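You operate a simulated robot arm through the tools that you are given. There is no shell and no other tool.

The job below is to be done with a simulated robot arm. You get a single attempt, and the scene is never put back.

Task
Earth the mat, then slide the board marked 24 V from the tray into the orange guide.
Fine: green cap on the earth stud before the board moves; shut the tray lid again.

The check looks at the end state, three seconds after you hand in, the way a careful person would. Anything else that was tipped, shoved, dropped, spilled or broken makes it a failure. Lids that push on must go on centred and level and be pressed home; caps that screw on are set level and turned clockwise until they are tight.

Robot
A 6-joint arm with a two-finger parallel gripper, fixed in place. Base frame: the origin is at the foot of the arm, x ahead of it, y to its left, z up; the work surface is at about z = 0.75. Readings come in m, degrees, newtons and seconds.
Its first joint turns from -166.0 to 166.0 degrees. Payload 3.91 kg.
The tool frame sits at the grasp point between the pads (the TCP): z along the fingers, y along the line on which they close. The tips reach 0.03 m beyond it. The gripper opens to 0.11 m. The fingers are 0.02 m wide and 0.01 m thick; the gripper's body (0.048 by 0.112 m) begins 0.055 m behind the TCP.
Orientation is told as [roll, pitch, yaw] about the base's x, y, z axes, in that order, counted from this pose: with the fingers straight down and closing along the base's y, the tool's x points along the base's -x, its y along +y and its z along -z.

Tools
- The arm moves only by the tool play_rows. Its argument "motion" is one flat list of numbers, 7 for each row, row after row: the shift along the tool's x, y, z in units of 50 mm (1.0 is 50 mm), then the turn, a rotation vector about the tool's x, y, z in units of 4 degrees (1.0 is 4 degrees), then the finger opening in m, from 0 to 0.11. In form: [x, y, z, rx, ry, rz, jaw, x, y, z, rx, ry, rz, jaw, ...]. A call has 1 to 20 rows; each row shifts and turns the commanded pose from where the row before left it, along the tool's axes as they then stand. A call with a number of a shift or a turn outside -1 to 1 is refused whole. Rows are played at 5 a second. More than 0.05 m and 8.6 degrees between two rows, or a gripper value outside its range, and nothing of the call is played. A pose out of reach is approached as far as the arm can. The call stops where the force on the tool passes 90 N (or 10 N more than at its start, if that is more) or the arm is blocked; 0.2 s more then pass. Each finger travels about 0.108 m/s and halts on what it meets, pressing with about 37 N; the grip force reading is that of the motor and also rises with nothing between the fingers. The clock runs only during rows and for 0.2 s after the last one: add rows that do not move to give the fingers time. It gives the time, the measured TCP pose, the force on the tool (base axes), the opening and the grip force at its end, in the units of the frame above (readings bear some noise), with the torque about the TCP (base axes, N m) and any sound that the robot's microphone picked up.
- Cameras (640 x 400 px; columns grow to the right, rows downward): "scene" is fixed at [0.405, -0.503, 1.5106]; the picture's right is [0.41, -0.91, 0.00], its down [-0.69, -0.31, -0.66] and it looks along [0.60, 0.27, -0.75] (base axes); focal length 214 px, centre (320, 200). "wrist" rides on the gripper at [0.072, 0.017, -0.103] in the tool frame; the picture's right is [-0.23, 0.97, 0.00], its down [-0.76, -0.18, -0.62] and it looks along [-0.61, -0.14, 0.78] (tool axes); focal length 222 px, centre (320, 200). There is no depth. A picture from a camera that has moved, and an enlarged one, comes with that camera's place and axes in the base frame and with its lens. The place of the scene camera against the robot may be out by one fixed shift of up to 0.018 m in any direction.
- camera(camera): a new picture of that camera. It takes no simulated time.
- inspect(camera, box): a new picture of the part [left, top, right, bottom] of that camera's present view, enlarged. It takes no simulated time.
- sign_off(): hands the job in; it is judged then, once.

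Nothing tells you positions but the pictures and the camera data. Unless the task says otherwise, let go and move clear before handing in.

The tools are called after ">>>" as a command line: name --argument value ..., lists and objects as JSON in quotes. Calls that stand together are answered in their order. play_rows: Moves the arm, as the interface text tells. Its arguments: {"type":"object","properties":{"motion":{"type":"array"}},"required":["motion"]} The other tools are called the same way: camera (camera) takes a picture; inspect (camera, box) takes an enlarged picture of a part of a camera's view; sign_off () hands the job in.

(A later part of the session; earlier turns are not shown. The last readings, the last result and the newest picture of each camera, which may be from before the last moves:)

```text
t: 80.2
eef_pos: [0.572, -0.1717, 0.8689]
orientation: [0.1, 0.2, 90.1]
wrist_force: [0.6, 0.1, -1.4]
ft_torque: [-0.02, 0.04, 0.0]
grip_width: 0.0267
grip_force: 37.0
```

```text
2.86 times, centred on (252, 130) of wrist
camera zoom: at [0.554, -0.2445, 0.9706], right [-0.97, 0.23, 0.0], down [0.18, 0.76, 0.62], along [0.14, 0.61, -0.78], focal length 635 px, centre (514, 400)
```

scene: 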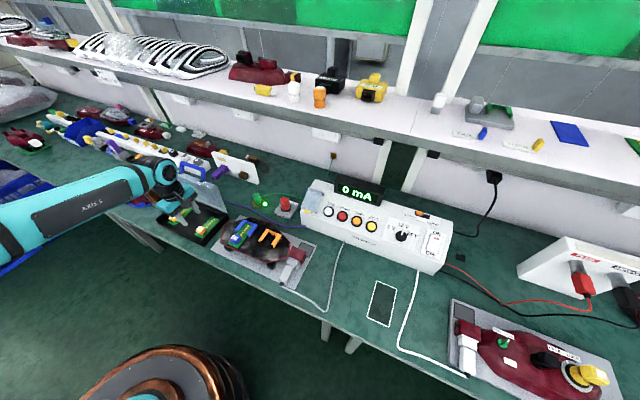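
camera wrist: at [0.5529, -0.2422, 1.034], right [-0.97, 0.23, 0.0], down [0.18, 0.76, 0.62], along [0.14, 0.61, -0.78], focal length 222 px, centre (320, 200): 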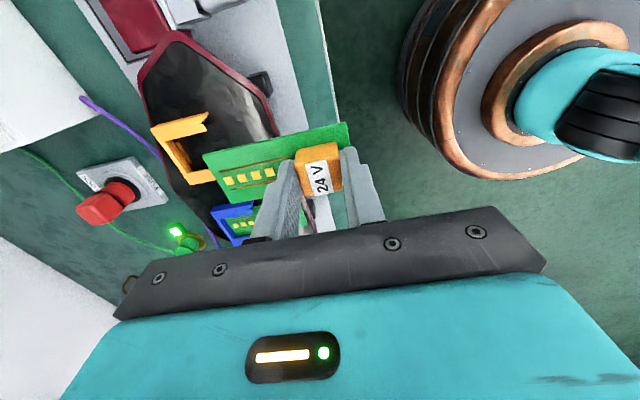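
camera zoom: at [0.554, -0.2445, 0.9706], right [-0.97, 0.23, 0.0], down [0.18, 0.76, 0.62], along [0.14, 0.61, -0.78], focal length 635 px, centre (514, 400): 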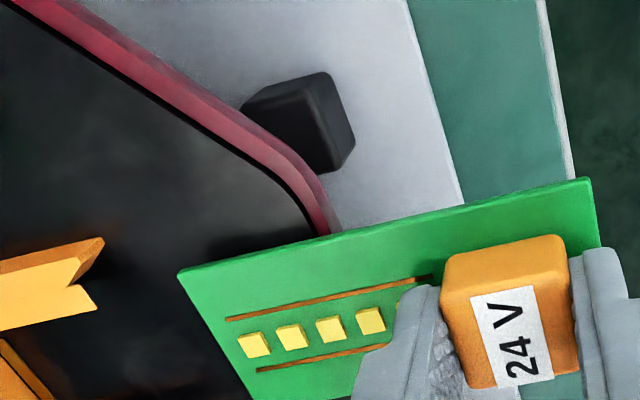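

No contact yet. Continuing down in 2 mm steps.

>>> play_rows --motion '[0, 0, 0.04, 0, 0, 0, 0.012, 0, 0, 0, 0, 0, 0, 0.012]'

>>> play_rows --motion '[0, 0, 0.03, 0, 0, 0, 0.012, 0, 0, 0, 0, 0, 0, 0.012]'

```text
t: 80.8
eef_pos: [0.5718, -0.1718, 0.8661]
orientation: [0.0, 0.1, 90.2]
wrist_force: [-0.2, -0.1, 0.2]
ft_torque: [0.0, 0.0, -0.01]
grip_width: 0.0267
grip_force: 36.9
```

```text
t: 81.3
eef_pos: [0.5707, -0.1718, 0.8659]
orientation: [0.0, 0.1, 90.2]
wrist_force: [-0.4, 0.3, -1.1]
ft_torque: [-0.01, 0.0, -0.01]
grip_width: 0.0269
grip_force: 36.9
```

>>> inspect --camera "scene" --box '[248, 232, 288, 257]'

>>> play_rows --motion '[0, 0, 0.03, 0, 0, 0, 0.012, 0, 0, 0, 0, 0, 0, 0.012]'

```text
16.00 times, centred on (268, 244) of scene
camera zoom: at [0.405, -0.503, 1.5106], right [0.41, -0.91, 0.0], down [-0.69, -0.31, -0.66], along [0.6, 0.27, -0.75], focal length 3432 px, centre (1152, -512)
```

zoom: 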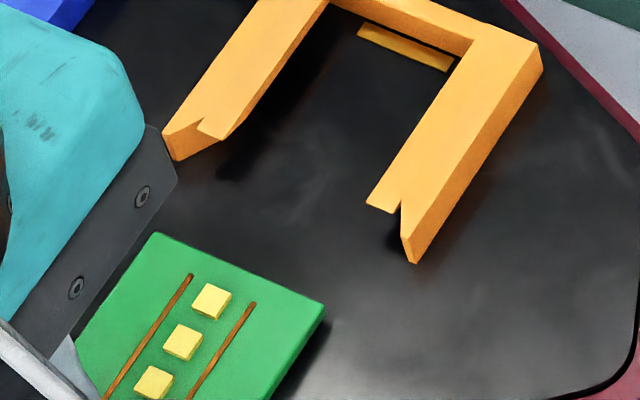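

```text
t: 82.0
eef_pos: [0.5706, -0.1727, 0.8627]
orientation: [0.0, 0.1, 90.2]
wrist_force: [-0.1, 0.1, -0.4]
ft_torque: [0.01, 0.03, -0.01]
grip_width: 0.0267
grip_force: 37.4
```

>>> play_rows --motion '[0, 0, 0.03, 0, 0, 0, 0.012, 0, 0, 0, 0, 0, 0, 0.012]'

>>> play_rows --motion '[0, 0, 0.02, 0, 0, 0, 0.012, 0, 0, 0, 0, 0, 0, 0.012]'

>>> inspect --camera "scene" --box '[248, 232, 288, 257]'

```text
t: 82.5
eef_pos: [0.5708, -0.1713, 0.8613]
orientation: [0.0, 0.1, 90.1]
wrist_force: [0.9, 0.0, 4.2]
ft_torque: [0.0, -0.33, 0.03]
grip_width: 0.0267
grip_force: 37.4
```

```text
t: 83.2
eef_pos: [0.5698, -0.1718, 0.8611]
orientation: [0.1, 0.0, 90.2]
wrist_force: [-0.4, 1.2, 14.0]
ft_torque: [0.1, -0.63, 0.14]
grip_width: 0.0267
grip_force: 36.8
```

```text
16.00 times, centred on (268, 244) of scene
camera zoom: at [0.405, -0.503, 1.5106], right [0.41, -0.91, 0.0], down [-0.69, -0.31, -0.66], along [0.6, 0.27, -0.75], focal length 3432 px, centre (1152, -512)
```

zoom: 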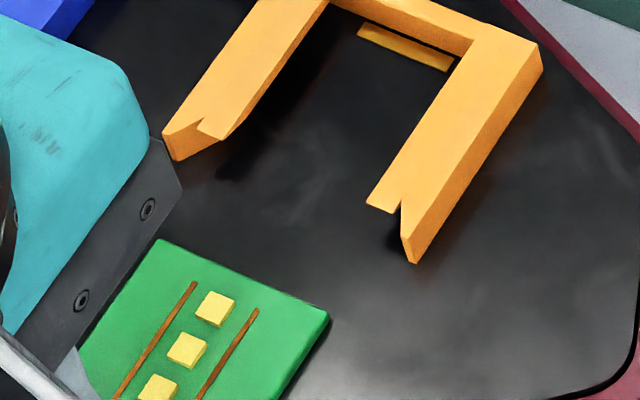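

Contact with the panel at about z = 0.861 (TCP). I'll raise 3 mm so the PCB clears it, then begin sliding toward +x gently, watching forces.

>>> play_rows --motion '[0, 0, -0.06, 0, 0, 0, 0.012, 0, -0.06, 0, 0, 0, 0, 0.012, 0, -0.06, 0, 0, 0, 0, 0.012, 0, -0.06, 0, 0, 0, 0, 0.012, 0, -0.06, 0, 0, 0, 0, 0.012, 0, 0, 0, 0, 0, 0, 0.012]'

>>> inspect --camera "scene" --box '[248, 228, 288, 253]'

>>> inspect --camera "wrist" --box '[140, 90, 300, 190]'

```text
t: 84.5
eef_pos: [0.5814, -0.173, 0.8638]
orientation: [0.1, 0.2, 90.0]
wrist_force: [-0.2, 0.5, -0.1]
ft_torque: [0.01, 0.0, 0.0]
grip_width: 0.0269
grip_force: 37.1
```

```text
16.00 times, centred on (268, 240) of scene
camera zoom: at [0.405, -0.503, 1.5106], right [0.41, -0.91, 0.0], down [-0.69, -0.31, -0.66], along [0.6, 0.27, -0.75], focal length 3432 px, centre (1152, -448)
```

zoom: 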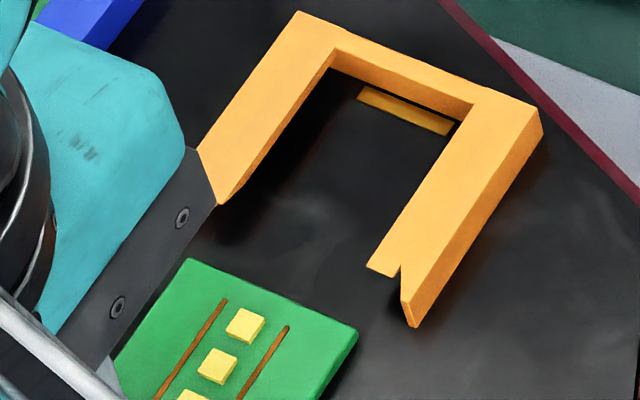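

```text
4.00 times, centred on (220, 140) of wrist
camera zoom: at [0.5654, -0.2452, 0.9656], right [-0.97, 0.23, 0.0], down [0.18, 0.76, 0.62], along [0.14, 0.61, -0.78], focal length 888 px, centre (720, 440)
```

zoom: 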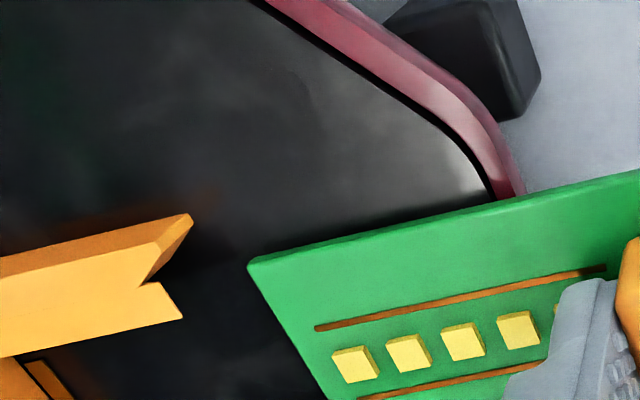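

Forces are nil. A small +0.5 mm y trim, then on into the flared mouth.

>>> play_rows --motion '[-0.01, -0.05, 0, 0, 0, 0, 0.012, 0, -0.05, 0, 0, 0, 0, 0.012, 0, -0.05, 0, 0, 0, 0, 0.012, 0, 0, 0, 0, 0, 0, 0.012]'

>>> inspect --camera "scene" --box '[248, 228, 288, 253]'

>>> inspect --camera "wrist" --box '[140, 90, 300, 190]'

```text
t: 85.5
eef_pos: [0.5907, -0.1724, 0.8633]
orientation: [0.1, 0.0, 90.1]
wrist_force: [-0.7, -0.4, -0.5]
ft_torque: [-0.01, 0.0, -0.02]
grip_width: 0.0268
grip_force: 36.6
```

```text
16.00 times, centred on (268, 240) of scene
camera zoom: at [0.405, -0.503, 1.5106], right [0.41, -0.91, 0.0], down [-0.69, -0.31, -0.66], along [0.6, 0.27, -0.75], focal length 3432 px, centre (1152, -448)
```

zoom: 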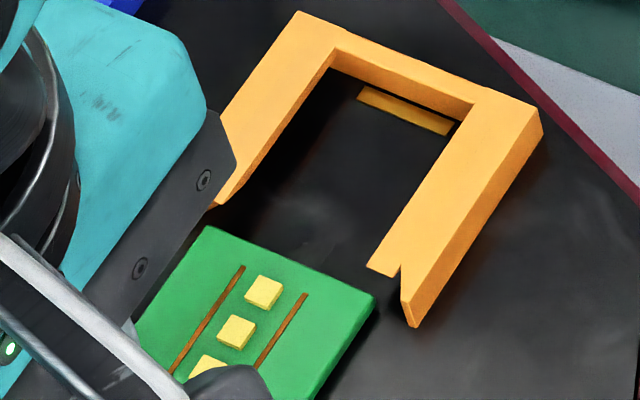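

```text
4.00 times, centred on (220, 140) of wrist
camera zoom: at [0.5738, -0.2442, 0.9658], right [-0.97, 0.23, 0.0], down [0.18, 0.76, 0.62], along [0.14, 0.61, -0.78], focal length 888 px, centre (720, 440)
```

zoom: 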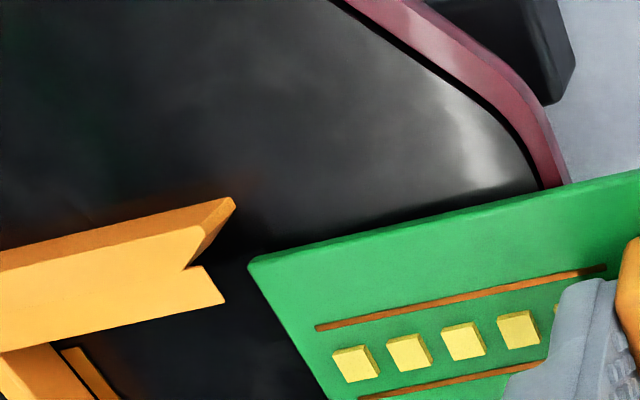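

The PCB's leading edge is at the mouth, well within the flares and with no force. Sliding on under the lips.

>>> play_rows --motion '[0, -0.05, 0, 0, 0, 0, 0.012, 0, -0.05, 0, 0, 0, 0, 0.012, 0, -0.05, 0, 0, 0, 0, 0.012, 0, 0, 0, 0, 0, 0, 0.012]'

>>> inspect --camera "scene" --box '[248, 228, 288, 253]'

>>> inspect --camera "wrist" --box '[140, 90, 300, 190]'

```text
t: 86.5
eef_pos: [0.5969, -0.1724, 0.8638]
orientation: [0.1, 0.0, 90.1]
wrist_force: [0.2, 0.2, -0.3]
ft_torque: [0.03, 0.0, -0.03]
grip_width: 0.0268
grip_force: 36.9
```

```text
16.00 times, centred on (268, 240) of scene
camera zoom: at [0.405, -0.503, 1.5106], right [0.41, -0.91, 0.0], down [-0.69, -0.31, -0.66], along [0.6, 0.27, -0.75], focal length 3432 px, centre (1152, -448)
```

zoom: 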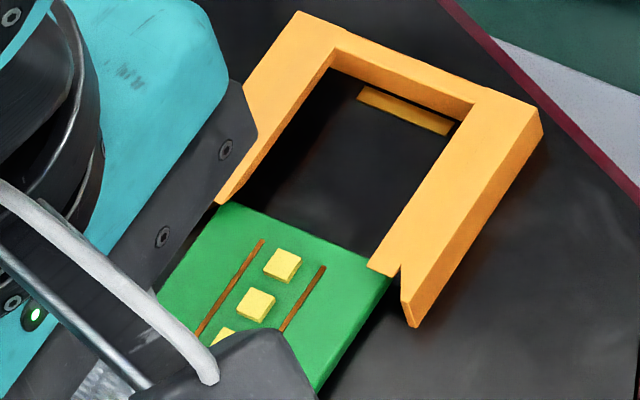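

```text
4.00 times, centred on (220, 140) of wrist
camera zoom: at [0.5809, -0.2444, 0.9662], right [-0.97, 0.23, 0.0], down [0.18, 0.76, 0.62], along [0.14, 0.61, -0.78], focal length 888 px, centre (720, 440)
```

zoom: 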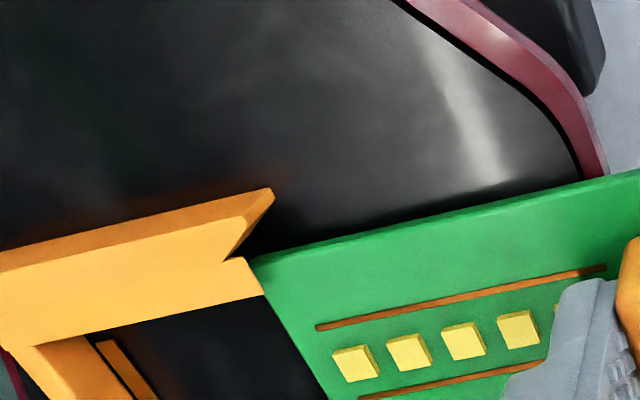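

The PCB has entered under both lips with zero force. Continuing.

>>> play_rows --motion '[0, -0.06, 0, 0, 0, 0, 0.012, 0, -0.06, 0, 0, 0, 0, 0.012, 0, -0.06, 0, 0, 0, 0, 0.012, 0, -0.06, 0, 0, 0, 0, 0.012, 0, 0, 0, 0, 0, 0, 0.012]'

>>> inspect --camera "scene" --box '[248, 228, 288, 253]'

>>> inspect --camera "wrist" --box '[140, 90, 300, 190]'

```text
t: 87.8
eef_pos: [0.6089, -0.1703, 0.8635]
orientation: [0.1, 0.0, 90.1]
wrist_force: [-0.2, -0.3, -0.3]
ft_torque: [0.02, 0.0, -0.01]
grip_width: 0.0267
grip_force: 36.8
```

```text
16.00 times, centred on (268, 240) of scene
camera zoom: at [0.405, -0.503, 1.5106], right [0.41, -0.91, 0.0], down [-0.69, -0.31, -0.66], along [0.6, 0.27, -0.75], focal length 3432 px, centre (1152, -448)
```

zoom: 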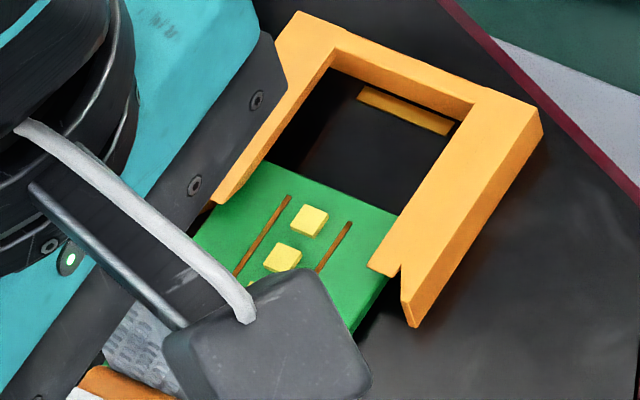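

```text
4.00 times, centred on (220, 140) of wrist
camera zoom: at [0.5927, -0.2434, 0.966], right [-0.97, 0.23, 0.0], down [0.18, 0.76, 0.62], along [0.14, 0.61, -0.78], focal length 888 px, centre (720, 440)
```

zoom: 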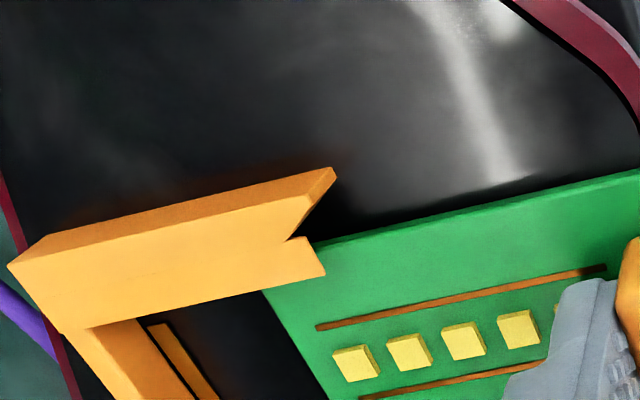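

Sliding smoothly with no force; about 29 mm to go.

>>> play_rows --motion '[0, -0.06, 0, 0, 0, 0, 0.012, 0, -0.06, 0, 0, 0, 0, 0.012, 0, -0.06, 0, 0, 0, 0, 0.012, 0, -0.06, 0, 0, 0, 0, 0.012, 0, -0.06, 0, 0, 0, 0, 0.012, 0, 0, 0, 0, 0, 0, 0.012]'

>>> inspect --camera "scene" --box '[248, 228, 288, 253]'

>>> inspect --camera "wrist" --box '[140, 90, 300, 190]'

```text
t: 89.2
eef_pos: [0.6261, -0.1723, 0.8625]
orientation: [0.1, 0.0, 90.1]
wrist_force: [-0.4, 0.8, -0.5]
ft_torque: [0.02, 0.03, 0.01]
grip_width: 0.0271
grip_force: 36.7
```

```text
16.00 times, centred on (268, 240) of scene
camera zoom: at [0.405, -0.503, 1.5106], right [0.41, -0.91, 0.0], down [-0.69, -0.31, -0.66], along [0.6, 0.27, -0.75], focal length 3432 px, centre (1152, -448)
```

zoom: 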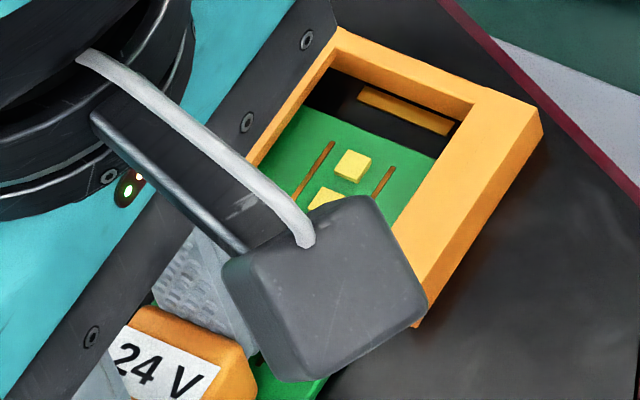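

```text
4.00 times, centred on (220, 140) of wrist
camera zoom: at [0.6089, -0.2441, 0.9652], right [-0.97, 0.23, 0.0], down [0.18, 0.76, 0.62], along [0.14, 0.61, -0.78], focal length 888 px, centre (720, 440)
```

zoom: 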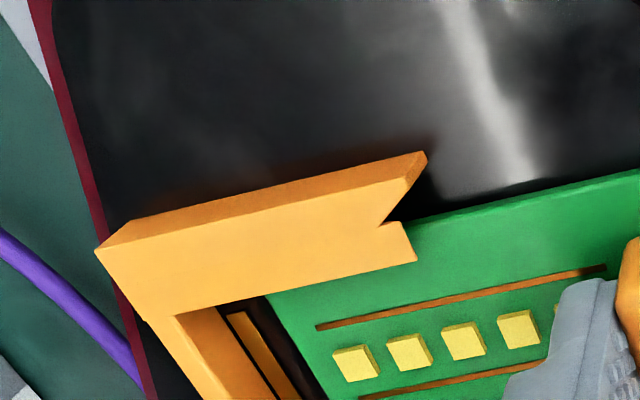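

>>> play_rows --motion '[0, -0.04, 0, 0, 0, 0, 0.012, 0, -0.04, 0, 0, 0, 0, 0.012, 0, -0.02, 0, 0, 0, 0, 0.012, 0, 0, 0, 0, 0, 0, 0.012]'

>>> inspect --camera "wrist" --box '[160, 110, 288, 190]'

>>> inspect --camera "scene" --box '[248, 224, 288, 249]'

```text
t: 90.2
eef_pos: [0.6299, -0.1726, 0.8625]
orientation: [0.1, 0.0, 90.1]
wrist_force: [0.6, 0.4, -0.9]
ft_torque: [0.02, 0.02, 0.01]
grip_width: 0.0267
grip_force: 36.7
```

```text
5.00 times, centred on (224, 150) of wrist
camera zoom: at [0.6131, -0.244, 0.9653], right [-0.97, 0.23, 0.0], down [0.18, 0.76, 0.62], along [0.14, 0.61, -0.78], focal length 1111 px, centre (800, 450)
```

zoom: 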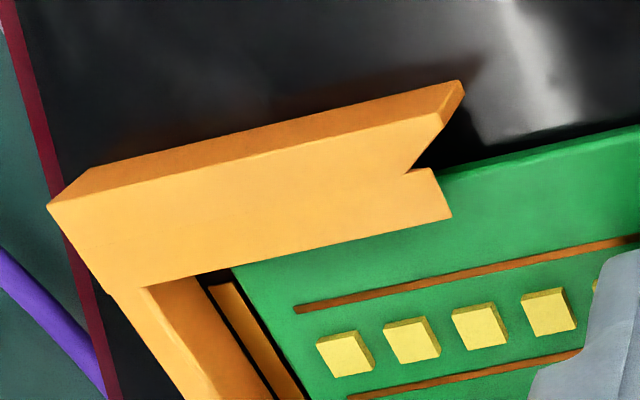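

```text
16.00 times, centred on (268, 236) of scene
camera zoom: at [0.405, -0.503, 1.5106], right [0.41, -0.91, 0.0], down [-0.69, -0.31, -0.66], along [0.6, 0.27, -0.75], focal length 3432 px, centre (1152, -384)
```

zoom: 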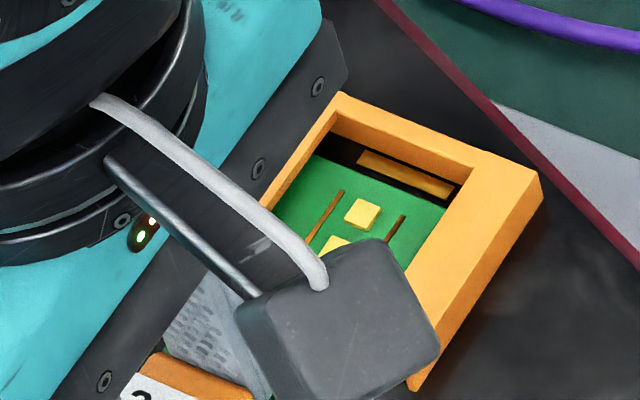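

>>> play_rows --motion '[0, -0.03, 0, 0, 0, 0, 0.012, 0, -0.03, 0, 0, 0, 0, 0.012, 0, 0, 0, 0, 0, 0, 0.012]'

>>> inspect --camera "wrist" --box '[160, 110, 288, 190]'

>>> inspect --camera "scene" --box '[248, 224, 288, 249]'

```text
t: 91.0
eef_pos: [0.6331, -0.1718, 0.8642]
orientation: [0.0, 0.2, 90.1]
wrist_force: [0.1, -0.5, -0.7]
ft_torque: [0.01, 0.02, -0.03]
grip_width: 0.0269
grip_force: 37.2
```

```text
5.00 times, centred on (224, 150) of wrist
camera zoom: at [0.6164, -0.244, 0.9653], right [-0.97, 0.23, 0.0], down [0.18, 0.76, 0.62], along [0.14, 0.61, -0.78], focal length 1111 px, centre (800, 450)
```

zoom: 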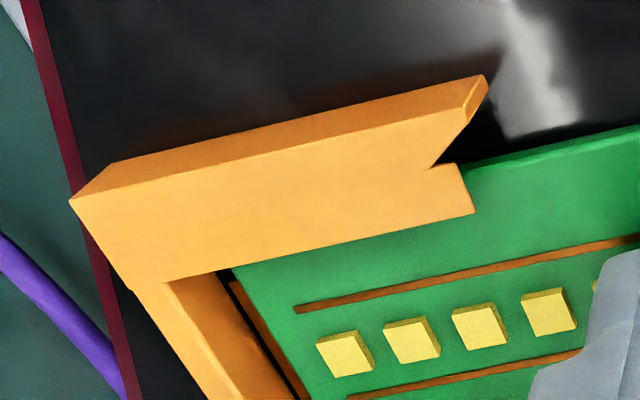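

```text
16.00 times, centred on (268, 236) of scene
camera zoom: at [0.405, -0.503, 1.5106], right [0.41, -0.91, 0.0], down [-0.69, -0.31, -0.66], along [0.6, 0.27, -0.75], focal length 3432 px, centre (1152, -384)
```

zoom: 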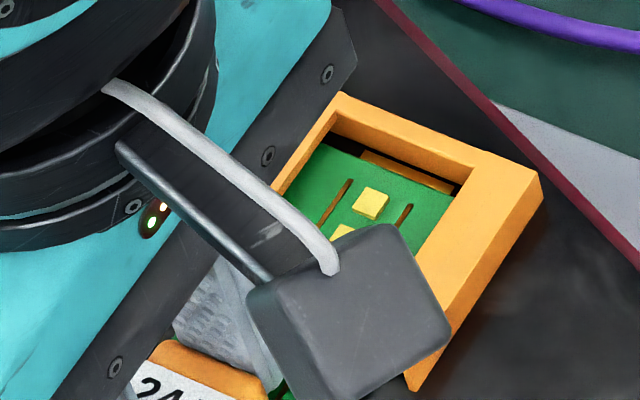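

The PCB passes over the strip freely. Continuing toward the back wall.

>>> play_rows --motion '[0, -0.03, 0, 0, 0, 0, 0.012, 0, -0.03, 0, 0, 0, 0, 0.012, 0, 0, 0, 0, 0, 0, 0.012]'

>>> inspect --camera "wrist" --box '[160, 110, 288, 190]'

>>> inspect --camera "scene" --box '[248, 224, 288, 249]'

```text
t: 91.8
eef_pos: [0.6363, -0.1724, 0.8638]
orientation: [0.2, 0.1, 90.1]
wrist_force: [-4.3, 1.1, -3.7]
ft_torque: [0.04, 0.18, -0.01]
grip_width: 0.0268
grip_force: 37.3
```

```text
5.00 times, centred on (224, 150) of wrist
camera zoom: at [0.6191, -0.2441, 0.9656], right [-0.97, 0.23, 0.0], down [0.18, 0.76, 0.62], along [0.14, 0.61, -0.78], focal length 1111 px, centre (800, 450)
```

zoom: 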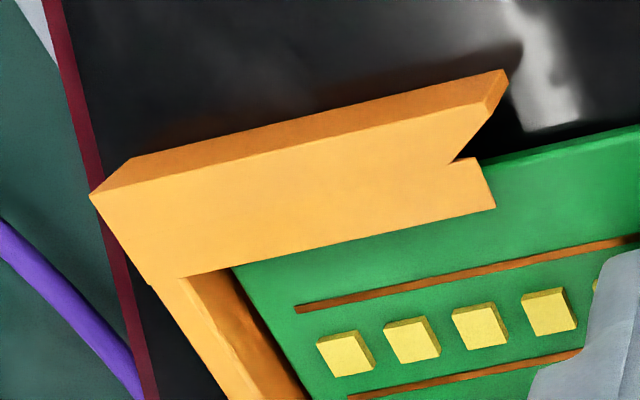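

```text
16.00 times, centred on (268, 236) of scene
camera zoom: at [0.405, -0.503, 1.5106], right [0.41, -0.91, 0.0], down [-0.69, -0.31, -0.66], along [0.6, 0.27, -0.75], focal length 3432 px, centre (1152, -384)
```

zoom: 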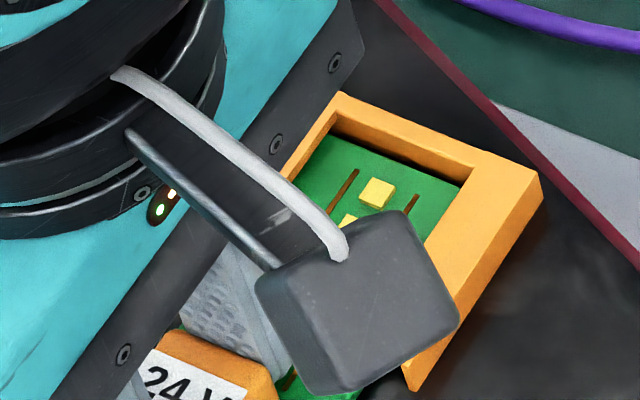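

Light contact with the back wall (about 4 N). I'll ease 0.5 mm further and compare with how the blue board is seated.

>>> play_rows --motion '[0, -0.012, 0, 0, 0, 0, 0.012, 0, 0, 0, 0, 0, 0, 0.012]'

>>> inspect --camera "scene" --box '[256, 222, 288, 242]'

>>> inspect --camera "scene" --box '[226, 212, 266, 237]'

```text
t: 92.3
eef_pos: [0.6356, -0.1716, 0.863]
orientation: [0.1, 0.1, 90.2]
wrist_force: [-4.0, -0.2, -3.3]
ft_torque: [0.01, 0.19, 0.05]
grip_width: 0.0265
grip_force: 36.8
```

```text
16.00 times, centred on (272, 232) of scene
camera zoom: at [0.405, -0.503, 1.5106], right [0.41, -0.91, 0.0], down [-0.69, -0.31, -0.66], along [0.6, 0.27, -0.75], focal length 3432 px, centre (1088, -312)
```

zoom: 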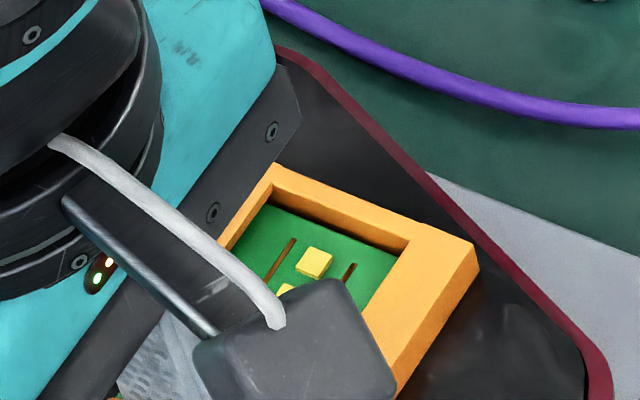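

```text
16.00 times, centred on (246, 224) of scene
camera zoom: at [0.405, -0.503, 1.5106], right [0.41, -0.91, 0.0], down [-0.69, -0.31, -0.66], along [0.6, 0.27, -0.75], focal length 3432 px, centre (1504, -192)
```

zoom: 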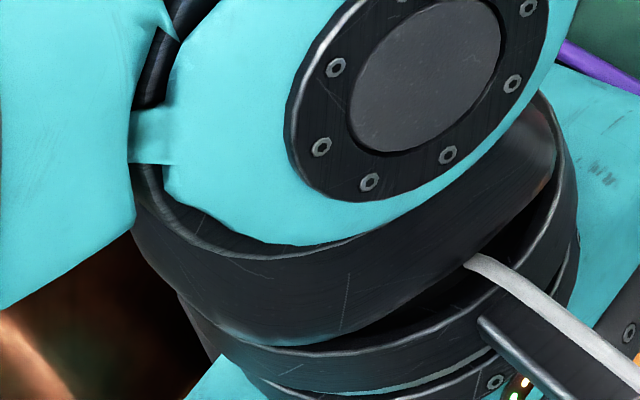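

>>> play_rows --motion '[0, -0.02, 0, 0, 0, 0, 0.012, 0, 0, 0, 0, 0, 0, 0.012]'

>>> inspect --camera "scene" --box '[256, 222, 288, 242]'

>>> inspect --camera "wrist" --box '[160, 110, 288, 190]'

```text
t: 93.0
eef_pos: [0.6388, -0.1718, 0.8626]
orientation: [0.1, 0.1, 90.2]
wrist_force: [-3.1, 1.5, 2.7]
ft_torque: [0.08, 0.11, 0.06]
grip_width: 0.0268
grip_force: 36.9
```

```text
16.00 times, centred on (272, 232) of scene
camera zoom: at [0.405, -0.503, 1.5106], right [0.41, -0.91, 0.0], down [-0.69, -0.31, -0.66], along [0.6, 0.27, -0.75], focal length 3432 px, centre (1088, -312)
```

zoom: 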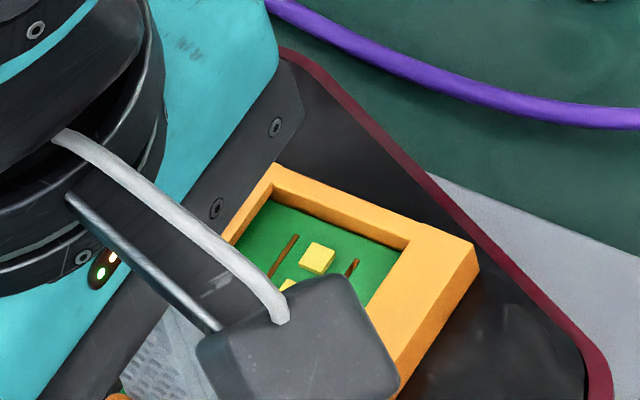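

```text
5.00 times, centred on (224, 150) of wrist
camera zoom: at [0.6208, -0.2441, 0.966], right [-0.97, 0.23, 0.0], down [0.18, 0.76, 0.62], along [0.14, 0.61, -0.78], focal length 1111 px, centre (800, 450)
```

zoom: 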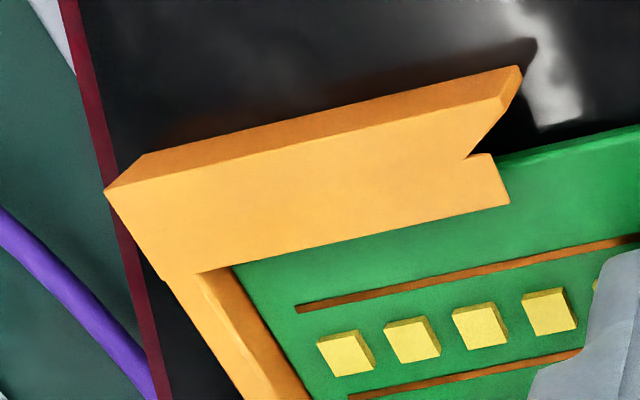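

It moved past a small detent and the guide hasn't shifted; the depth now matches the blue board's within a millimetre or so. I'll ease a touch more to find the hard stop.

>>> play_rows --motion '[0, -0.012, 0, 0, 0, 0, 0.012, 0, 0, 0, 0, 0, 0, 0.012]'

```text
t: 93.5
eef_pos: [0.6381, -0.1721, 0.8641]
orientation: [0.2, 0.1, 90.1]
wrist_force: [-5.8, 4.4, -1.2]
ft_torque: [0.12, 0.2, 0.06]
grip_width: 0.0267
grip_force: 36.9
```

>>> play_rows --motion '[0, -0.01, 0, 0, 0, 0, 0.012, 0, 0, 0, 0, 0, 0, 0.012]'

>>> inspect --camera "wrist" --box '[160, 110, 288, 190]'

>>> inspect --camera "scene" --box '[256, 222, 288, 242]'

```text
t: 94.2
eef_pos: [0.6377, -0.1723, 0.8635]
orientation: [0.1, 0.1, 90.1]
wrist_force: [-9.1, 4.5, 5.3]
ft_torque: [0.11, 0.2, 0.02]
grip_width: 0.027
grip_force: 36.8
```

```text
5.00 times, centred on (224, 150) of wrist
camera zoom: at [0.6213, -0.2443, 0.966], right [-0.97, 0.23, 0.0], down [0.18, 0.76, 0.62], along [0.14, 0.61, -0.78], focal length 1111 px, centre (800, 450)
```

zoom: 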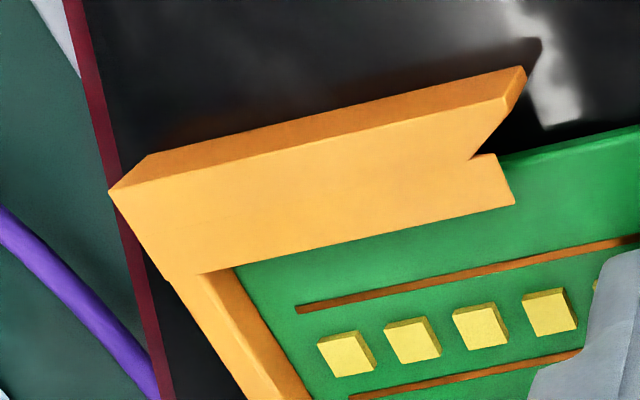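

```text
16.00 times, centred on (272, 232) of scene
camera zoom: at [0.405, -0.503, 1.5106], right [0.41, -0.91, 0.0], down [-0.69, -0.31, -0.66], along [0.6, 0.27, -0.75], focal length 3432 px, centre (1088, -312)
```

zoom: 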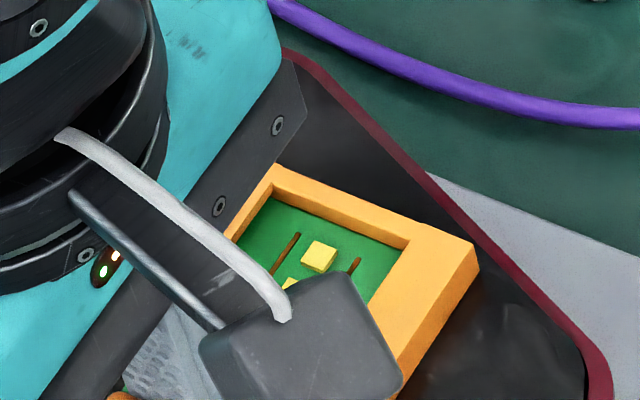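

The board is against the stop (9 N) and the guide hasn't moved. I'll relax the push, lower 1 mm so it rests, and release.

>>> play_rows --motion '[0, 0.012, 0.01, 0, 0, 0, 0.012, 0, 0, 0.01, 0, 0, 0, 0.012, 0, 0, 0, 0, 0, 0, 0.012]'

```text
t: 95.0
eef_pos: [0.6368, -0.1723, 0.862]
orientation: [0.1, 0.2, 90.0]
wrist_force: [3.4, -3.7, 3.5]
ft_torque: [-0.18, -0.16, -0.05]
grip_width: 0.027
grip_force: 37.1
```

>>> play_rows --motion '[0, -0.003, 0, 0, 0, 0, 0.03, 0, 0, 0, 0, 0, 0, 0.038, 0, 0, 0, 0, 0, 0, 0.042, 0, 0, 0, 0, 0, 0, 0.042]'

>>> inspect --camera "wrist" --box '[180, 90, 404, 230]'

```text
t: 96.0
eef_pos: [0.638, -0.1704, 0.8628]
orientation: [0.1, 0.1, 90.0]
wrist_force: [-0.8, -1.8, 1.6]
ft_torque: [-0.04, 0.0, 0.01]
grip_width: 0.042
grip_force: 0.0
```

```text
2.86 times, centred on (292, 160) of wrist
camera zoom: at [0.6211, -0.2435, 0.9648], right [-0.97, 0.23, 0.0], down [0.18, 0.76, 0.62], along [0.14, 0.61, -0.78], focal length 635 px, centre (400, 314)
```

zoom: 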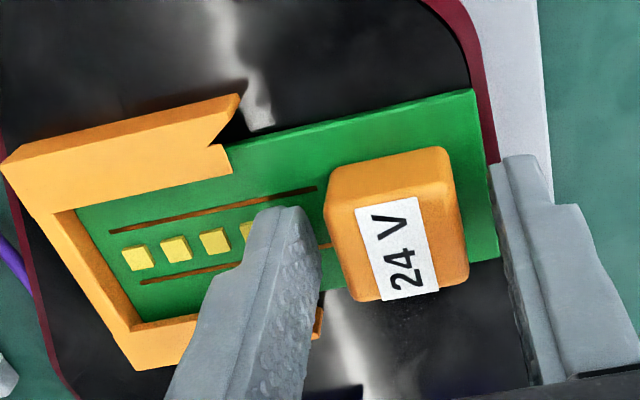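

Released; the board lies in the guide. I'll rise straight up and check from both cameras.

>>> play_rows --motion '[0, 0, -0.2, 0, 0, 0, 0.042, 0, 0, -0.5, 0, 0, 0, 0.042, 0, 0, -0.9, 0, 0, 0, 0.045, 0, 0, -0.9, 0, 0, 0, 0.05, 0, 0, 0, 0, 0, 0, 0.05]'

>>> camera --camera "wrist"

>>> inspect --camera "scene" --box '[210, 200, 322, 280]'

```text
t: 97.2
eef_pos: [0.6398, -0.17, 0.9877]
orientation: [0.1, 0.2, 90.0]
wrist_force: [-0.8, 0.1, 0.2]
ft_torque: [0.02, 0.03, 0.01]
grip_width: 0.0501
grip_force: 0.1
```

```text
taken
camera wrist: at [0.6234, -0.2426, 1.09], right [-0.97, 0.23, 0.0], down [0.18, 0.76, 0.62], along [0.14, 0.61, -0.78], focal length 222 px, centre (320, 200)
```

wrist: 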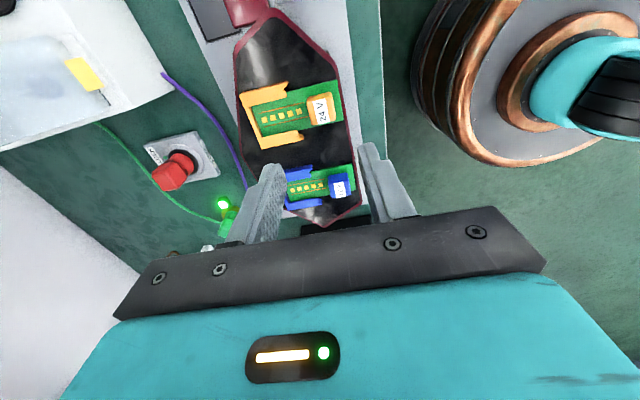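

```text
5.00 times, centred on (266, 240) of scene
camera zoom: at [0.405, -0.503, 1.5106], right [0.41, -0.91, 0.0], down [-0.69, -0.31, -0.66], along [0.6, 0.27, -0.75], focal length 1072 px, centre (590, 0)
```

zoom: 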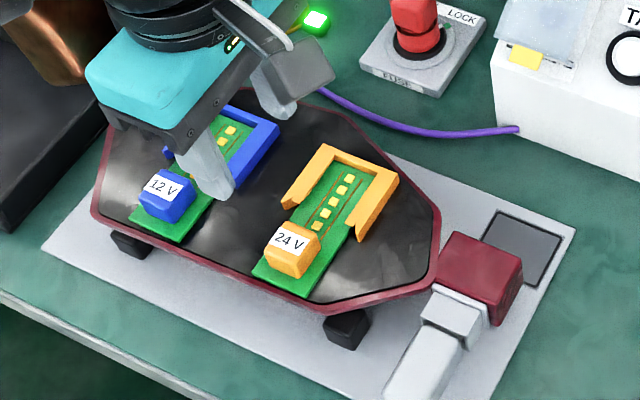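

>>> inspect --camera "wrist" --box '[228, 60, 372, 150]'

>>> inspect --camera "wrist" --box '[264, 140, 376, 220]'

>>> inspect --camera "scene" --box '[252, 226, 300, 262]'

```text
4.44 times, centred on (300, 105) of wrist
camera zoom: at [0.6234, -0.2426, 1.09], right [-0.97, 0.23, 0.0], down [0.18, 0.76, 0.62], along [0.14, 0.61, -0.78], focal length 987 px, centre (409, 622)
```

zoom: 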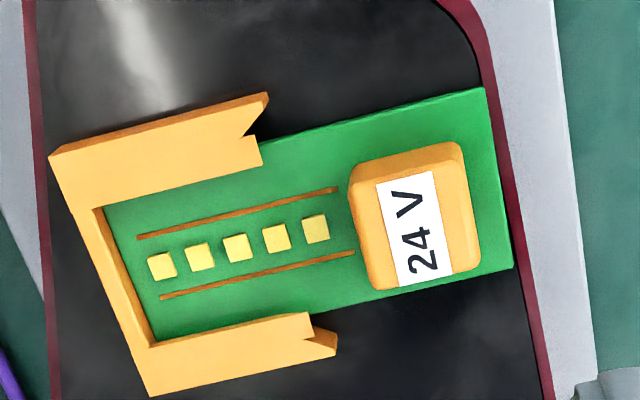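

```text
5.00 times, centred on (320, 180) of wrist
camera zoom: at [0.6234, -0.2426, 1.09], right [-0.97, 0.23, 0.0], down [0.18, 0.76, 0.62], along [0.14, 0.61, -0.78], focal length 1111 px, centre (320, 300)
```

zoom: 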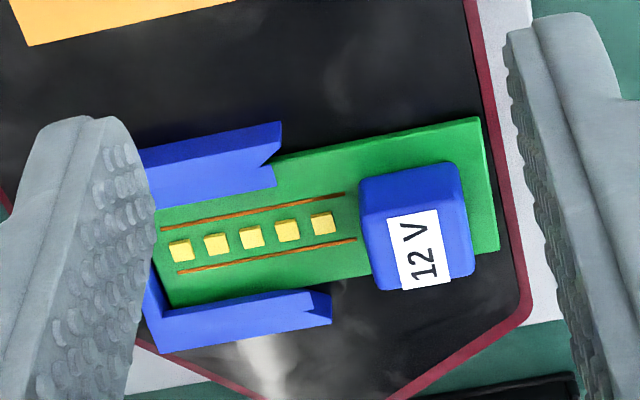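

```text
11.11 times, centred on (276, 244) of scene
camera zoom: at [0.405, -0.503, 1.5106], right [0.41, -0.91, 0.0], down [-0.69, -0.31, -0.66], along [0.6, 0.27, -0.75], focal length 2383 px, centre (809, -289)
```

zoom: 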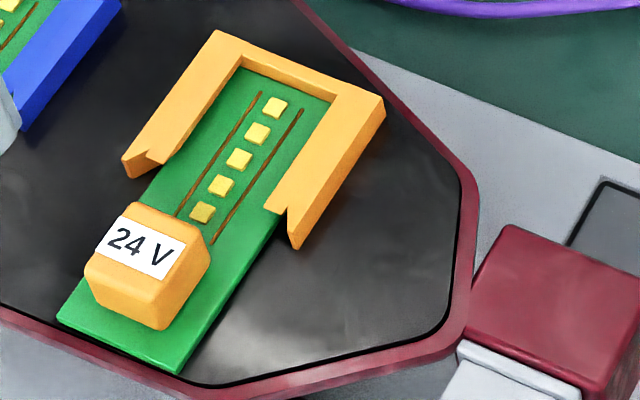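

The 24 V board is fully home in the orange guide — its depth relative to the lips matches the blue board's, and nothing else moved. Now I'll go back to the lid handle to shut the tray.

>>> play_rows --motion '[0, 0, -0.9, 0, 0, 0, 0.06, 0, 0, -0.8, 0, 0, 0, 0.06, -0.838, -0.327, 0, 0, 0, 0, 0.06, -0.838, -0.327, 0, 0, 0, 0, 0.06, -0.838, -0.327, 0, 0, 0, 0, 0.06, -0.838, -0.327, 0, 0, 0, 0, 0.06, -0.838, -0.327, 0, 0, 0, 0, 0.06, -0.838, -0.327, 0, 0, 0, 0, 0.06, -0.838, -0.327, 0, 0, 0, 0, 0.06, -0.838, -0.327, 0, 0, 0, 0, 0.06, -0.838, -0.327, 0, 0, 0, 0, 0.06, 0, 0, 0, 0, 0, 0, 0.06, 0, 0, 0, 0, 0, 0, 0.06]'

>>> camera --camera "wrist"

>>> inspect --camera "scene" --box '[140, 120, 268, 220]'

```text
t: 100.0
eef_pos: [0.7852, 0.2069, 1.0733]
orientation: [0.1, 0.1, 90.1]
wrist_force: [-0.4, 0.2, -1.1]
ft_torque: [-0.01, -0.01, 0.01]
grip_width: 0.06
grip_force: 0.1
```

```text
taken
camera wrist: at [0.7685, 0.1338, 1.175], right [-0.97, 0.23, 0.0], down [0.18, 0.76, 0.62], along [0.14, 0.61, -0.78], focal length 222 px, centre (320, 200)
```

wrist: 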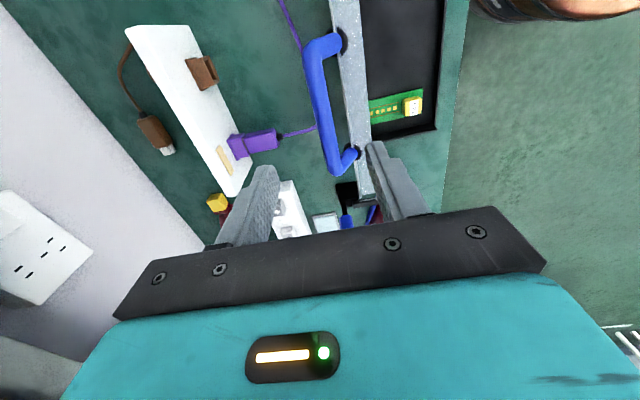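

```text
4.00 times, centred on (204, 170) of scene
camera zoom: at [0.405, -0.503, 1.5106], right [0.41, -0.91, 0.0], down [-0.69, -0.31, -0.66], along [0.6, 0.27, -0.75], focal length 858 px, centre (784, 320)
```

zoom: 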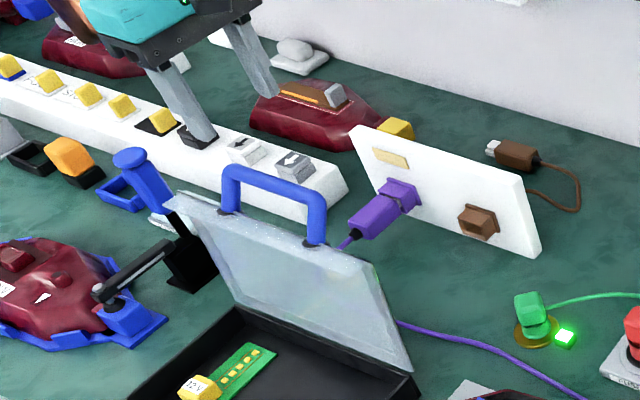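

>>> inspect --camera "wrist" --box '[256, 20, 416, 190]'

```text
2.35 times, centred on (336, 105) of wrist
camera zoom: at [0.7685, 0.1338, 1.175], right [-0.97, 0.23, 0.0], down [0.18, 0.76, 0.62], along [0.14, 0.61, -0.78], focal length 523 px, centre (282, 424)
```

zoom: 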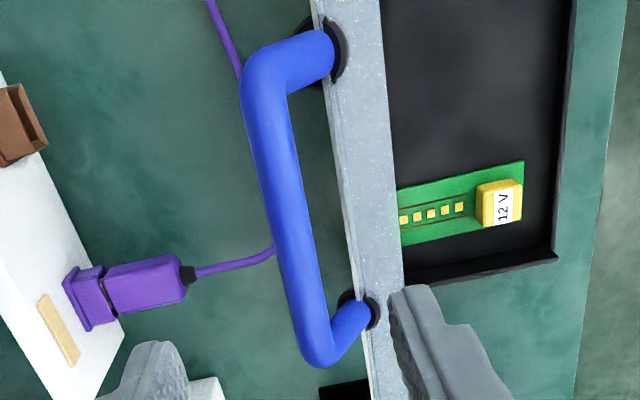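

The bar is now at about (0.7785, z 0.975). I'll lower around it with the fingers either side.

>>> play_rows --motion '[0, 0.067, 0.6, 0, 0, 0, 0.045, 0, 0.067, 0.6, 0, 0, 0, 0.045, 0, 0, 0.3, 0, 0, 0, 0.045, 0, 0, 0, 0, 0, 0, 0.045]'

>>> camera --camera "wrist"

```text
t: 101.0
eef_pos: [0.778, 0.205, 0.9979]
orientation: [0.1, 0.0, 90.1]
wrist_force: [-0.1, -0.1, 0.4]
ft_torque: [-0.02, -0.02, -0.02]
grip_width: 0.045
grip_force: 0.1
```

```text
taken
camera wrist: at [0.7614, 0.1325, 1.0999], right [-0.97, 0.23, 0.0], down [0.18, 0.76, 0.62], along [0.14, 0.61, -0.78], focal length 222 px, centre (320, 200)
```

wrist: 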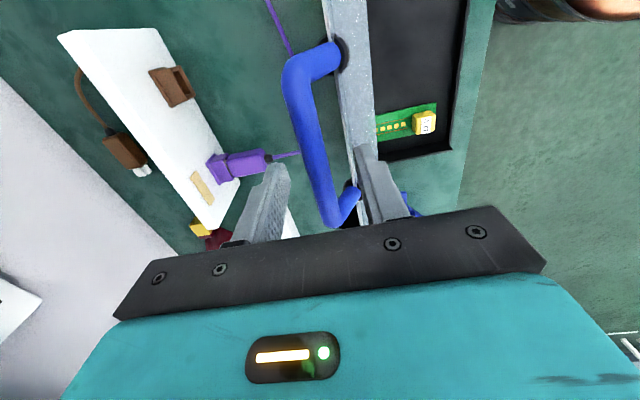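

>>> play_rows --motion '[0, 0, 0.25, 0, 0, 0, 0.045, 0, 0, 0, 0, 0, 0, 0.03, 0, 0, 0, 0, 0, 0, 0.02, 0, 0, 0, 0, 0, 0, 0.005, 0, 0, 0, 0, 0, 0, 0.005]'

>>> inspect --camera "wrist" --box '[240, 60, 400, 230]'

```text
t: 102.2
eef_pos: [0.7785, 0.2034, 0.9844]
orientation: [0.1, 0.1, 90.0]
wrist_force: [1.0, 0.8, 0.6]
ft_torque: [0.08, -0.01, -0.22]
grip_width: 0.0154
grip_force: 44.7
```

```text
2.35 times, centred on (320, 145) of wrist
camera zoom: at [0.7617, 0.1324, 1.0873], right [-0.97, 0.23, 0.0], down [0.18, 0.76, 0.62], along [0.14, 0.61, -0.78], focal length 523 px, centre (320, 329)
```

zoom: 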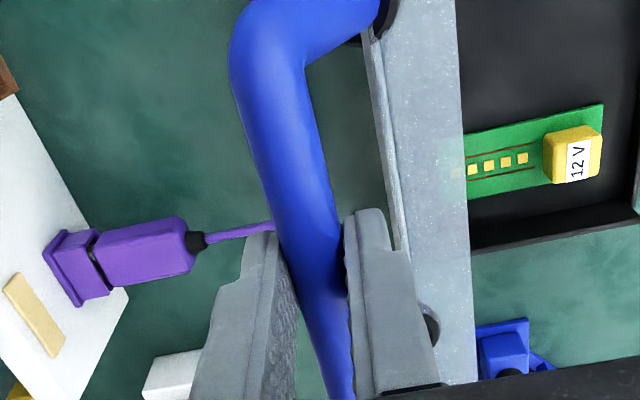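

Gripped centred with almost no side load. I'll follow the same arc in reverse, in stages.

>>> play_rows --motion '[0, 0.192, -0.034, 0, 0, 0, 0.005, 0, 0.192, -0.026, 0, 0, 0, 0.005, 0, 0.192, -0.014, 0, 0, 0, 0.005, 0, 0.194, -0.006, 0, 0, 0, 0.005, 0, 0, 0, 0, 0, 0, 0.005]'

```text
t: 103.3
eef_pos: [0.7386, 0.2053, 0.9878]
orientation: [0.2, 0.2, 90.0]
wrist_force: [-1.1, -7.3, 0.3]
ft_torque: [-0.34, 0.07, -0.15]
grip_width: 0.0153
grip_force: 44.7
```

>>> play_rows --motion '[0, 0.194, 0.006, 0, 0, 0, 0.005, 0, 0.192, 0.014, 0, 0, 0, 0.005, 0, 0.192, 0.026, 0, 0, 0, 0.005, 0, 0.192, 0.034, 0, 0, 0, 0.005, 0, 0.188, 0.046, 0, 0, 0, 0.005, 0, 0.186, 0.054, 0, 0, 0, 0.005, 0, 0, 0, 0, 0, 0, 0.005]'

>>> inspect --camera "scene" --box '[130, 150, 242, 250]'

```text
t: 105.0
eef_pos: [0.6829, 0.2048, 0.9784]
orientation: [0.2, 0.0, 90.0]
wrist_force: [-0.3, -12.0, -4.3]
ft_torque: [-0.16, -0.01, -0.06]
grip_width: 0.0156
grip_force: 45.2
```

```text
4.00 times, centred on (186, 200) of scene
camera zoom: at [0.405, -0.503, 1.5106], right [0.41, -0.91, 0.0], down [-0.69, -0.31, -0.66], along [0.6, 0.27, -0.75], focal length 858 px, centre (856, 200)
```

zoom: 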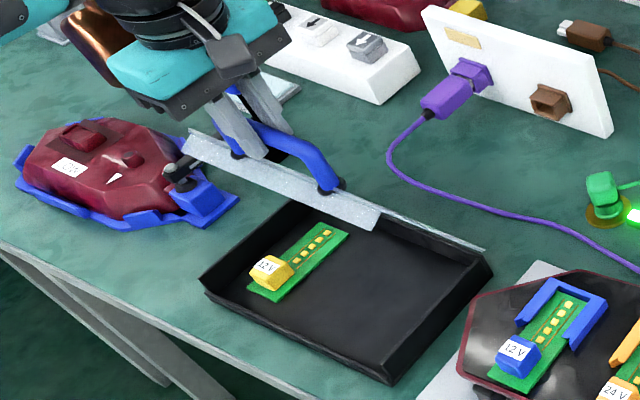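

>>> play_rows --motion '[0.015, 0.182, 0.066, 0, 0, 0, 0.005, 0, 0.178, 0.074, 0, 0, 0, 0.005, 0, 0.176, 0.084, 0, 0, 0, 0.005, 0, 0.17, 0.092, 0, 0, 0, 0.005, 0, 0.166, 0.1, 0, 0, 0, 0.005, 0, 0.158, 0.11, 0, 0, 0, 0.005, 0, 0, 0, 0, 0, 0, 0.005]'

```text
t: 106.5
eef_pos: [0.6312, 0.2058, 0.9519]
orientation: [0.1, 0.1, 90.1]
wrist_force: [-0.2, 11.4, -0.5]
ft_torque: [0.24, -0.06, 0.05]
grip_width: 0.0152
grip_force: 44.7
```

>>> play_rows --motion '[-0.007, 0.154, 0.118, 0, 0, 0, 0.005, 0, 0.148, 0.126, 0, 0, 0, 0.005, 0, 0.14, 0.134, 0, 0, 0, 0.005, 0, 0, 0, 0, 0, 0, 0.005]'

>>> play_rows --motion '[0, 0.134, 0.14, 0, 0, 0, 0.005, 0, 0.126, 0.148, 0, 0, 0, 0.005, 0, 0.118, 0.154, 0, 0, 0, 0.005, 0, 0, 0, 0, 0, 0, 0.005]'

>>> inspect --camera "scene" --box '[130, 150, 242, 250]'

```text
t: 107.5
eef_pos: [0.6076, 0.2052, 0.9327]
orientation: [0.3, 0.2, 90.1]
wrist_force: [3.7, 4.6, -3.1]
ft_torque: [0.2, -0.17, 0.1]
grip_width: 0.0155
grip_force: 45.0
```

```text
t: 108.5
eef_pos: [0.59, 0.2053, 0.9117]
orientation: [0.1, 0.2, 90.0]
wrist_force: [0.6, -8.4, -0.2]
ft_torque: [-0.16, -0.1, 0.17]
grip_width: 0.0152
grip_force: 44.9
```

```text
4.00 times, centred on (186, 200) of scene
camera zoom: at [0.405, -0.503, 1.5106], right [0.41, -0.91, 0.0], down [-0.69, -0.31, -0.66], along [0.6, 0.27, -0.75], focal length 858 px, centre (856, 200)
```

zoom: 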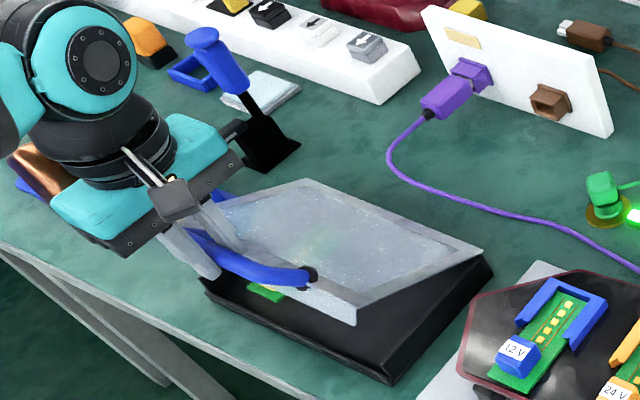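

>>> play_rows --motion '[0.006, 0.11, 0.158, 0, 0, 0, 0.005, 0, 0.1, 0.166, 0, 0, 0, 0.005, 0, 0.092, 0.17, 0, 0, 0, 0.005, 0, 0, 0, 0, 0, 0, 0.005]'

>>> play_rows --motion '[0, 0.084, 0.176, 0, 0, 0, 0.005, 0, 0.074, 0.178, 0, 0, 0, 0.005, 0, 0, 0, 0, 0, 0, 0.005]'

```text
t: 109.5
eef_pos: [0.5747, 0.2049, 0.8885]
orientation: [0.0, 0.1, 90.1]
wrist_force: [10.2, 1.9, -6.0]
ft_torque: [0.1, -0.29, 0.19]
grip_width: 0.0152
grip_force: 45.0
```

```text
t: 110.3
eef_pos: [0.5656, 0.2047, 0.8713]
orientation: [0.1, 0.0, 90.0]
wrist_force: [0.4, 0.3, -0.5]
ft_torque: [0.02, -0.09, 0.24]
grip_width: 0.0153
grip_force: 45.1
```

>>> play_rows --motion '[0, 0.066, 0.182, 0, 0, 0, 0.005, 0, 0.054, 0.186, 0, 0, 0, 0.005, 0, 0, 0, 0, 0, 0, 0.005]'

>>> play_rows --motion '[0, 0.046, 0.188, 0, 0, 0, 0.005, 0, 0, 0, 0, 0, 0, 0.005]'

>>> inspect --camera "scene" --box '[130, 170, 242, 250]'

```text
t: 111.2
eef_pos: [0.5608, 0.2056, 0.8508]
orientation: [0.1, 0.1, 90.0]
wrist_force: [-4.6, -10.8, 0.5]
ft_torque: [-0.36, 0.03, 0.29]
grip_width: 0.0152
grip_force: 44.9
```

```text
t: 111.8
eef_pos: [0.5596, 0.2059, 0.8422]
orientation: [0.2, 0.0, 90.1]
wrist_force: [8.5, -6.0, -2.5]
ft_torque: [0.02, -0.25, 0.27]
grip_width: 0.0154
grip_force: 44.9
```

```text
5.00 times, centred on (186, 210) of scene
camera zoom: at [0.405, -0.503, 1.5106], right [0.41, -0.91, 0.0], down [-0.69, -0.31, -0.66], along [0.6, 0.27, -0.75], focal length 1072 px, centre (990, 150)
```

zoom: 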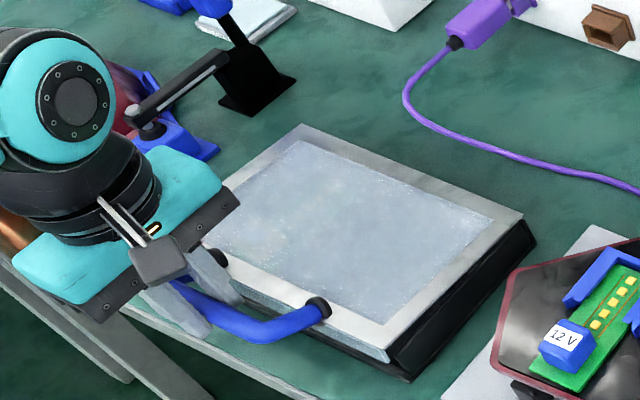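

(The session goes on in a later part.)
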